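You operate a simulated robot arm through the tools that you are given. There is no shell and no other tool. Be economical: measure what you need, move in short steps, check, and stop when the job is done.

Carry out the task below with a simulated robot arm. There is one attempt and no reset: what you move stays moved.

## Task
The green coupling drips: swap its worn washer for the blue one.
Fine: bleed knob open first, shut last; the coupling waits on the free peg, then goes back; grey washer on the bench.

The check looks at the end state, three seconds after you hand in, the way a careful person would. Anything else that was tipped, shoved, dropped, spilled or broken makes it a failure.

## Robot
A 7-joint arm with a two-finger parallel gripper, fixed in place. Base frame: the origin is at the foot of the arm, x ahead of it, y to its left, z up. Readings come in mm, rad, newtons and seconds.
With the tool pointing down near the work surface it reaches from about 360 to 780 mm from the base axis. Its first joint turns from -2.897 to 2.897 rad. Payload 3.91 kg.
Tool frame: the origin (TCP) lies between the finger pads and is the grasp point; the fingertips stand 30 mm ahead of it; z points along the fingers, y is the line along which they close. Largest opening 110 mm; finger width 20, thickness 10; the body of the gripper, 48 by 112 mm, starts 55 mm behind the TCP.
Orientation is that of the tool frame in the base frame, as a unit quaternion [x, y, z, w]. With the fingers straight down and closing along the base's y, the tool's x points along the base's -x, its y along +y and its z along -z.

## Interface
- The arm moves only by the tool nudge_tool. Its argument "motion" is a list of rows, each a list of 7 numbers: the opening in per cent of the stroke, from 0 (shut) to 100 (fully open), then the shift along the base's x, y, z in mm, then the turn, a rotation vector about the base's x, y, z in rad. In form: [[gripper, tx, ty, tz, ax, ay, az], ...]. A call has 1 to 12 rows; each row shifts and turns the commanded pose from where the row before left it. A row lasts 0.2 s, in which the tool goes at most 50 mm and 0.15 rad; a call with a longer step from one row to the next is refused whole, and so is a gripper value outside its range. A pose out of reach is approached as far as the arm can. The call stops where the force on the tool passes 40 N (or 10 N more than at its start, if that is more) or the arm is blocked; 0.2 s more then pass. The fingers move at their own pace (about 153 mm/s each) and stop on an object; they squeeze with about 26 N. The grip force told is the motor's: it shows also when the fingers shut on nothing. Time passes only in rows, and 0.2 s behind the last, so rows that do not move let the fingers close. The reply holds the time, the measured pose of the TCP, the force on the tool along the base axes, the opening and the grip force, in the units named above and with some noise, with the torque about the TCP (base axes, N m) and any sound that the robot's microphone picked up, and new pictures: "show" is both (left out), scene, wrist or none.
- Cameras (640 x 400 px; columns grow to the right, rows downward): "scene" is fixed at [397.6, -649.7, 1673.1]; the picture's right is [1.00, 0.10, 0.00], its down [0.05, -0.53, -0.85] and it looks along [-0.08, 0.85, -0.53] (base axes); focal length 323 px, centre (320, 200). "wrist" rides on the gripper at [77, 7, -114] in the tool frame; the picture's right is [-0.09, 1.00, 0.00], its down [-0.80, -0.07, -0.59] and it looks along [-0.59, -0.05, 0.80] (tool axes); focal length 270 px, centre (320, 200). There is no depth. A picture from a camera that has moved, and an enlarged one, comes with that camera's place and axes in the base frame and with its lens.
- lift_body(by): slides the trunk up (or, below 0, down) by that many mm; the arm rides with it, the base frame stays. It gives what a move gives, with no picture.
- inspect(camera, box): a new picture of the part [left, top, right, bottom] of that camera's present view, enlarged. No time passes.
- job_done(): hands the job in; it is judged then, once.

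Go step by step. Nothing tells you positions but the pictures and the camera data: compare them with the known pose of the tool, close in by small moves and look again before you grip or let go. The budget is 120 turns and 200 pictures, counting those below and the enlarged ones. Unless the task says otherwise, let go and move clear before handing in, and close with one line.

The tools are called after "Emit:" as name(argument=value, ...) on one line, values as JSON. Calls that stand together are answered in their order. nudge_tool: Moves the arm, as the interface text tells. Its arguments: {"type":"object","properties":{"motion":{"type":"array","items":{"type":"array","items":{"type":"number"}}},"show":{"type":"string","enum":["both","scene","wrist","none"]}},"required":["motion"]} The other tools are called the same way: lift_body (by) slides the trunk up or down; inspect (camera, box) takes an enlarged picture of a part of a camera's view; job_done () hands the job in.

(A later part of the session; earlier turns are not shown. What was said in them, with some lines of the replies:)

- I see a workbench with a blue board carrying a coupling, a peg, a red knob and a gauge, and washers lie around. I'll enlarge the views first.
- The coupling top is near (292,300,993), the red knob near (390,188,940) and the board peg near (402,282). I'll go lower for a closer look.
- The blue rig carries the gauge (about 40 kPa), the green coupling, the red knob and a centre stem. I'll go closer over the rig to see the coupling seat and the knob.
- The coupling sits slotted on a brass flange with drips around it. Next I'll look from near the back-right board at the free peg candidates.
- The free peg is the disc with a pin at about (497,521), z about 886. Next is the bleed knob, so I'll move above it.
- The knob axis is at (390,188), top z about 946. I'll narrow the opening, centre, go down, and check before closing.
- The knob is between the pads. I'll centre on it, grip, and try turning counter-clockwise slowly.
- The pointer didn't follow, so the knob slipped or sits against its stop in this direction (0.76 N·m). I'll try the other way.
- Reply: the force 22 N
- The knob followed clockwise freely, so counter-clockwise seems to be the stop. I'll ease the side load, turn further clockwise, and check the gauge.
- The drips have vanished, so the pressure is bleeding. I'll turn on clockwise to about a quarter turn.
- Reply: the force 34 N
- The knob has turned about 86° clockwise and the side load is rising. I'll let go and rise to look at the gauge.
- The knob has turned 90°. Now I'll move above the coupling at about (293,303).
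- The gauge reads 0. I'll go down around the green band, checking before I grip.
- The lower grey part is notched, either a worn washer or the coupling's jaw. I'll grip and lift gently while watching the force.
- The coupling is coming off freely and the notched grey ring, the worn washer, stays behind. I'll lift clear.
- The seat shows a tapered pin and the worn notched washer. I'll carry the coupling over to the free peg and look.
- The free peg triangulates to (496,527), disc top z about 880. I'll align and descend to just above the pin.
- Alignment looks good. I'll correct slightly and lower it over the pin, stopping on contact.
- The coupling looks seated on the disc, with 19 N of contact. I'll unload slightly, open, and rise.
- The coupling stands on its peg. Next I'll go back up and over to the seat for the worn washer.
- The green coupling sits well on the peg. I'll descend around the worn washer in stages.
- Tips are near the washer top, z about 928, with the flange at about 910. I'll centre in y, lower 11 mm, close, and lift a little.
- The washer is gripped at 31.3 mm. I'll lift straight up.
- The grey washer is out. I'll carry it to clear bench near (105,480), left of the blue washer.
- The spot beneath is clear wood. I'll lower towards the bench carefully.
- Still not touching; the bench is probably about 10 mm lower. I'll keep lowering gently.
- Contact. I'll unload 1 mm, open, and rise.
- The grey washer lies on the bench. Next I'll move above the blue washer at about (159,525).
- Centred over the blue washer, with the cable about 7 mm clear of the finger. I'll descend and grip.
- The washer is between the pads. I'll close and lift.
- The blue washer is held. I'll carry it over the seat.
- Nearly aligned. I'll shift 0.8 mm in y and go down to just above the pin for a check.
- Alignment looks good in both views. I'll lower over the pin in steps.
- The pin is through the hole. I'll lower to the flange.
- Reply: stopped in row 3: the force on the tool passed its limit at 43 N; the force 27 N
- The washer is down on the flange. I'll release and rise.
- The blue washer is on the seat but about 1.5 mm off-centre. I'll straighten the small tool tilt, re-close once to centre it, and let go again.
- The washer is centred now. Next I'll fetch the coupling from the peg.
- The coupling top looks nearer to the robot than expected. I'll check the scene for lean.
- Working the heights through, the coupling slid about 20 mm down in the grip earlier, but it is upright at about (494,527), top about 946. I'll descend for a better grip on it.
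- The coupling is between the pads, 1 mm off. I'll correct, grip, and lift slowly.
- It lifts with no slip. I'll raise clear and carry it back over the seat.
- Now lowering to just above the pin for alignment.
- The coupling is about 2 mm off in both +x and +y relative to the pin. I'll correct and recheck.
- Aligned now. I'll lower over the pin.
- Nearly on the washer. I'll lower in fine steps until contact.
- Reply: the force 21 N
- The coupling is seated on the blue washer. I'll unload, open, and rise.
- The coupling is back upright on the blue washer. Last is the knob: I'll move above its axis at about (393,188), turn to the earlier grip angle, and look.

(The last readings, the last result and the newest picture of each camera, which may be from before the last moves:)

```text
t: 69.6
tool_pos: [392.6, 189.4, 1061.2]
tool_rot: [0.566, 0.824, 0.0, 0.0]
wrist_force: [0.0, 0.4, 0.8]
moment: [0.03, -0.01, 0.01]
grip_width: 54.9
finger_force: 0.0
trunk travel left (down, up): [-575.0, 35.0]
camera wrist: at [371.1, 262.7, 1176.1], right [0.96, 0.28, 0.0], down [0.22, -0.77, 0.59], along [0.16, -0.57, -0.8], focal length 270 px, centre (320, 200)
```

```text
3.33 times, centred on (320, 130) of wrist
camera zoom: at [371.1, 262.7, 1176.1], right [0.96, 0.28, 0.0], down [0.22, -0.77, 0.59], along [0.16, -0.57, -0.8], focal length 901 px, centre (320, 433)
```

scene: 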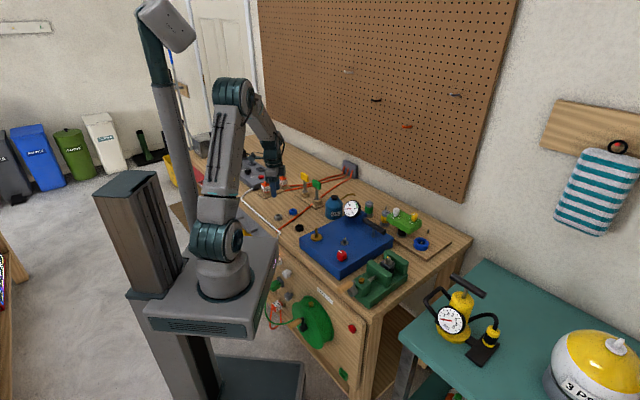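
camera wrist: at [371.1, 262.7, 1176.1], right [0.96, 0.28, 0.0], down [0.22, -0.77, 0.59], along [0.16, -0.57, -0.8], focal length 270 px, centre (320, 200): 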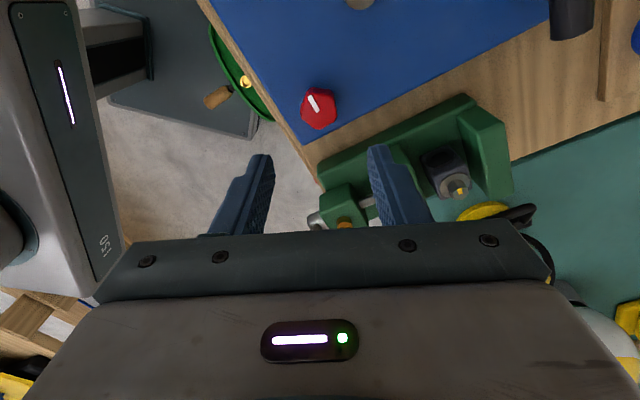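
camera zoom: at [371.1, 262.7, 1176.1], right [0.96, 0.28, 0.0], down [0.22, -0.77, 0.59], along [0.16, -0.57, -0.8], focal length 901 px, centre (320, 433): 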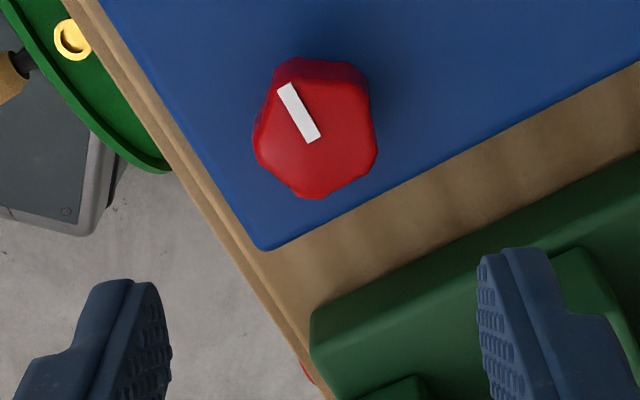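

The knob is near (391,188). I'll adjust by 1 mm and go down around it.

Emit:
nudge_tool(motion=[[50, -1.2, -0.8, -35, 0, 0, 0], [50, 0, 0, -35, 0, 0, 0], [50, 0, 0, -30, 0, 0, 0], [50, 0, 0, -10, 0, 0, 0], [50, 0, 0, 0, 0, 0, 0]], show="wrist")

Emit:
inspect(camera="wrist", box=[250, 110, 390, 220])

```text
t: 70.8
tool_pos: [392.3, 188.6, 951.5]
tool_rot: [0.564, 0.826, -0.001, 0.0]
wrist_force: [-0.5, 0.9, -1.0]
moment: [0.04, 0.02, -0.02]
grip_width: 54.8
finger_force: 0.1
trunk travel left (down, up): [-575.0, 35.0]
camera wrist: at [369.9, 261.7, 1066.4], right [0.96, 0.28, 0.0], down [0.22, -0.77, 0.59], along [0.16, -0.57, -0.8], focal length 270 px, centre (320, 200)
```

wrist: 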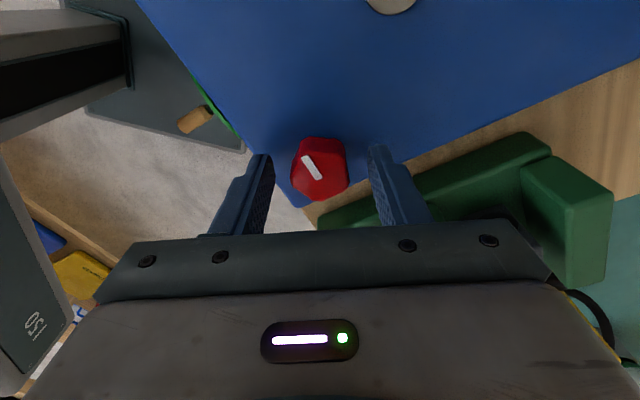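

```text
3.64 times, centred on (320, 165) of wrist
camera zoom: at [369.9, 261.7, 1066.4], right [0.96, 0.28, 0.0], down [0.22, -0.77, 0.59], along [0.16, -0.57, -0.8], focal length 983 px, centre (320, 327)
```

zoom: 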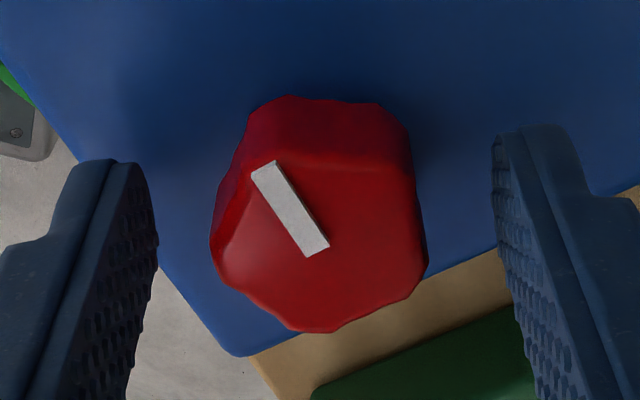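

Close and turn counter-clockwise back towards shut.

Emit:
nudge_tool(motion=[[50, -0.8, 1.0, -1, 0, 0, 0], [10, 0, 0, 0, 0, 0, 0], [10, 0, 0, 0, 0, 0, 0], [10, 0, 0, 0, 0, 0, 0], [10, 0, 0, 0, 0, 0, 0.12], [10, 0, 0, 0, 0, 0, 0.12], [10, 0, 0, 0, 0, 0, 0.12], [10, 0, 0, 0, 0, 0, 0.12], [10, 0, 0, 0, 0, 0, 0.12], [10, 0, 0, 0, 0, 0, 0.12]], show="wrist")

Emit:
inspect(camera="wrist", box=[250, 110, 390, 220])

```text
t: 73.0
tool_pos: [391.2, 188.8, 951.3]
tool_rot: [0.238, 0.971, 0.0, -0.001]
wrist_force: [-0.9, -4.0, 9.6]
moment: [-0.1, 0.13, -0.03]
grip_width: 33.6
finger_force: 45.2
trunk travel left (down, up): [-575.0, 35.0]
camera wrist: at [324.9, 229.4, 1065.5], right [0.54, 0.84, 0.0], down [0.68, -0.43, 0.59], along [0.5, -0.32, -0.8], focal length 270 px, centre (320, 200)
```

wrist: 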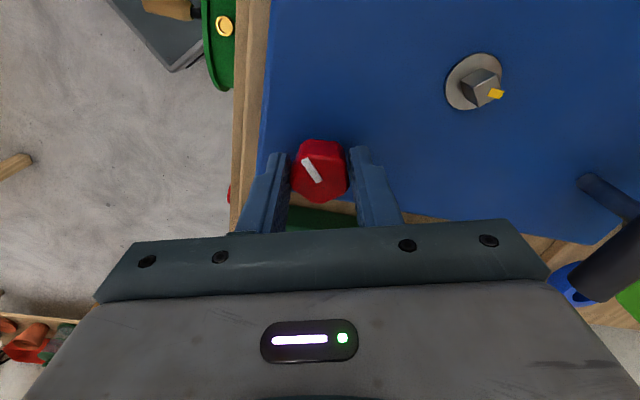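

```text
3.64 times, centred on (320, 165) of wrist
camera zoom: at [324.9, 229.4, 1065.5], right [0.54, 0.84, 0.0], down [0.68, -0.43, 0.59], along [0.5, -0.32, -0.8], focal length 983 px, centre (320, 327)
```

zoom: 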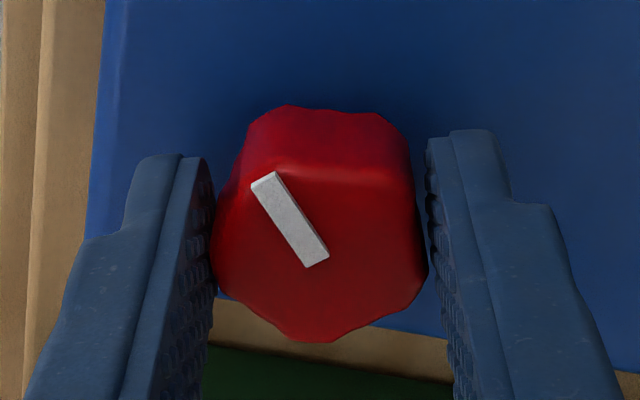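

The knob follows with low side load. I'll continue to the shut stop.

Emit:
nudge_tool(motion=[[10, 0, 0, 0, 0, 0, 0.12], [10, 0, 0, 0, 0, 0, 0.12], [10, 0, 0, 0, 0, 0, 0.12], [10, 0, 0, 0, 0, 0, 0.12], [10, 0, 0, 0, 0, 0, 0.1], [10, 0, 0, 0, 0, 0, 0.1], [10, 0, 0, 0, 0, 0, 0.08], [10, 0, 0, 0, 0, 0, 0]], show="wrist")

Emit:
inspect(camera="wrist", box=[250, 110, 390, 220])

```text
t: 74.8
tool_pos: [389.6, 187.3, 951.3]
tool_rot: [-0.14, 0.99, 0.0, 0.0]
wrist_force: [-1.5, -13.4, 7.1]
moment: [-0.29, -0.14, 0.02]
grip_width: 34.0
finger_force: 44.9
trunk travel left (down, up): [-575.0, 35.0]
camera wrist: at [314.0, 171.8, 1065.5], right [-0.19, 0.98, 0.0], down [0.79, 0.15, 0.59], along [0.58, 0.11, -0.8], focal length 270 px, centre (320, 200)
```

wrist: 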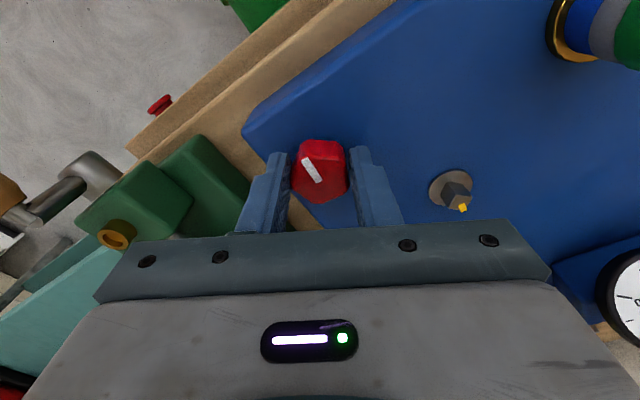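

```text
3.64 times, centred on (320, 165) of wrist
camera zoom: at [314.0, 171.8, 1065.5], right [-0.19, 0.98, 0.0], down [0.79, 0.15, 0.59], along [0.58, 0.11, -0.8], focal length 983 px, centre (320, 327)
```

zoom: 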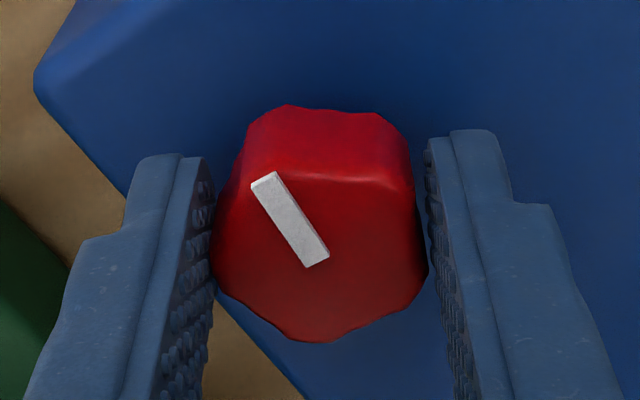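

Almost there. I'll add a little more turn to feel the stop.

Emit:
nudge_tool(motion=[[10, 0, 0, 0, 0, 0, 0.04], [10, 0, 0, 0, 0, 0, 0.04], [10, 0, 0, 0, 0, 0, 0.04], [10, 0, 0, 0, 0, 0, 0]], show="none")

Emit:
inspect(camera="wrist", box=[250, 110, 390, 220])

```text
t: 75.8
tool_pos: [390.9, 187.3, 951.4]
tool_rot: [-0.198, 0.98, 0.0, 0.001]
wrist_force: [0.6, -14.3, 4.5]
moment: [-0.26, 0.07, -0.6]
grip_width: 33.6
finger_force: 44.9
trunk travel left (down, up): [-575.0, 35.0]
```

```text
3.64 times, centred on (320, 165) of wrist
camera zoom: at [316.8, 162.9, 1065.4], right [-0.31, 0.95, 0.0], down [0.77, 0.25, 0.6], along [0.57, 0.18, -0.8], focal length 983 px, centre (320, 327)
```

zoom: 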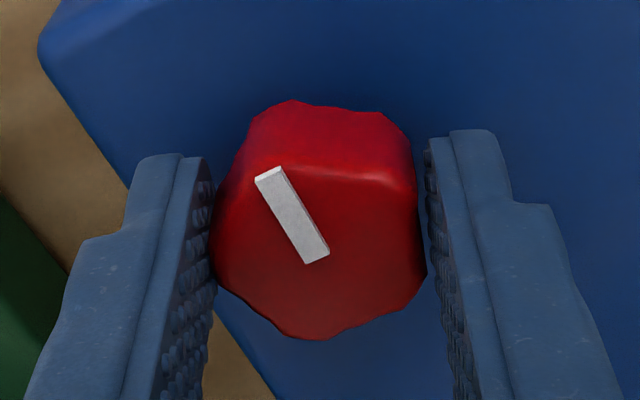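

The stop is felt at 0.6 N·m, so the knob is shut. I'll relax the twist, release, and rise to look everything over.

Emit:
nudge_tool(motion=[[50, 0, 0, 0, 0, 0, 0], [50, 0, 0, 0, 0, 0, 0], [50, 0, 0, 30, 0, 0, 0], [50, 0, 0, 40, 0, 0, -0.1], [50, 0, 0, 45, 0, 0, -0.1], [50, 0, 0, 45, 0, 0, -0.1], [50, 0, 0, 40, 0, 0, -0.1]], show="both")

Emit:
inspect(camera="wrist", box=[260, 40, 420, 140])

Emit:
inspect(camera="scene", box=[270, 180, 450, 285])

```text
t: 77.4
tool_pos: [390.9, 187.2, 1151.4]
tool_rot: [0.001, 1.0, -0.001, 0.0]
wrist_force: [0.3, -0.2, 0.4]
moment: [-0.01, 0.0, -0.02]
grip_width: 55.1
finger_force: 0.0
trunk travel left (down, up): [-575.0, 35.0]
camera wrist: at [313.3, 194.7, 1266.4], right [0.09, 1.0, 0.0], down [0.8, -0.07, 0.59], along [0.59, -0.05, -0.8], focal length 270 px, centre (320, 200)
```

scene: 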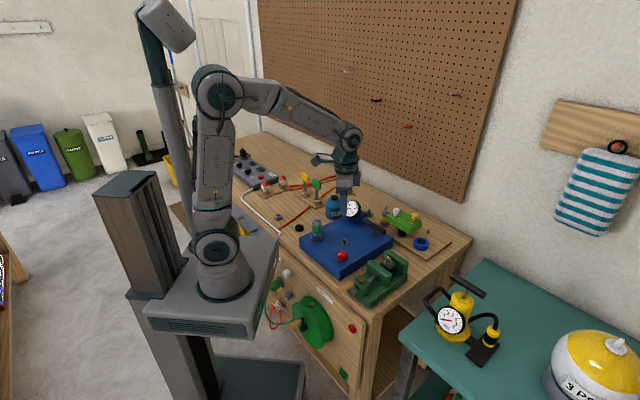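
wrist: 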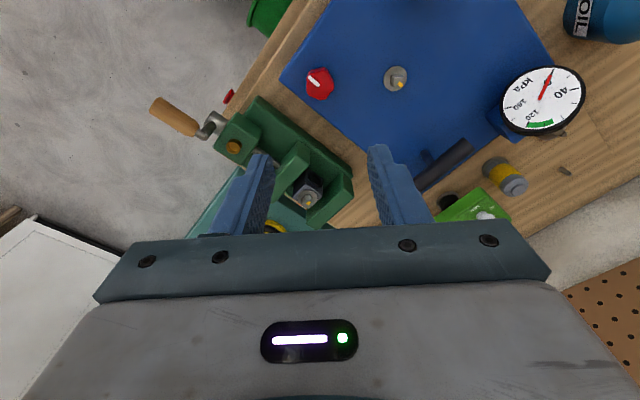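

```text
4.00 times, centred on (340, 90) of wrist
camera zoom: at [313.3, 194.7, 1266.4], right [0.09, 1.0, 0.0], down [0.8, -0.07, 0.59], along [0.59, -0.05, -0.8], focal length 1081 px, centre (240, 640)
```

zoom: 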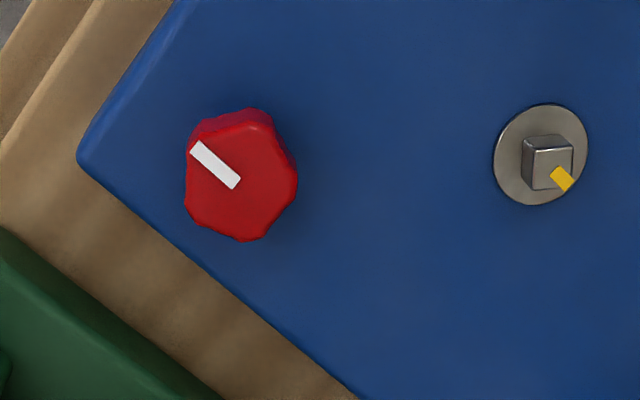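

```text
3.56 times, centred on (360, 232) of scene
camera zoom: at [397.6, -649.7, 1673.1], right [1.0, 0.1, 0.0], down [0.05, -0.53, -0.85], along [-0.08, 0.85, -0.53], focal length 1147 px, centre (178, 84)
```

zoom: 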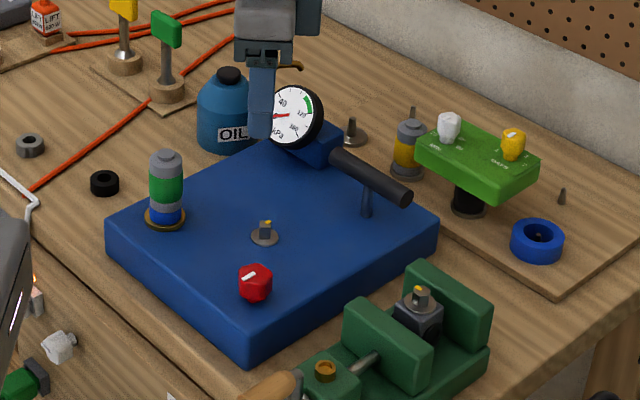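

The knob pointer is back at its original shut position and there are no drips. The coupling stands on the blue washer, the grey washer is on the bench, and the arm is clear, so I'm handing in.

Emit:
job_done()

```text
The job is handed in.
```

The green coupling is back on its seat with the blue washer under it, the worn grey washer is on the bench, the bleed knob is shut and I see no drips.
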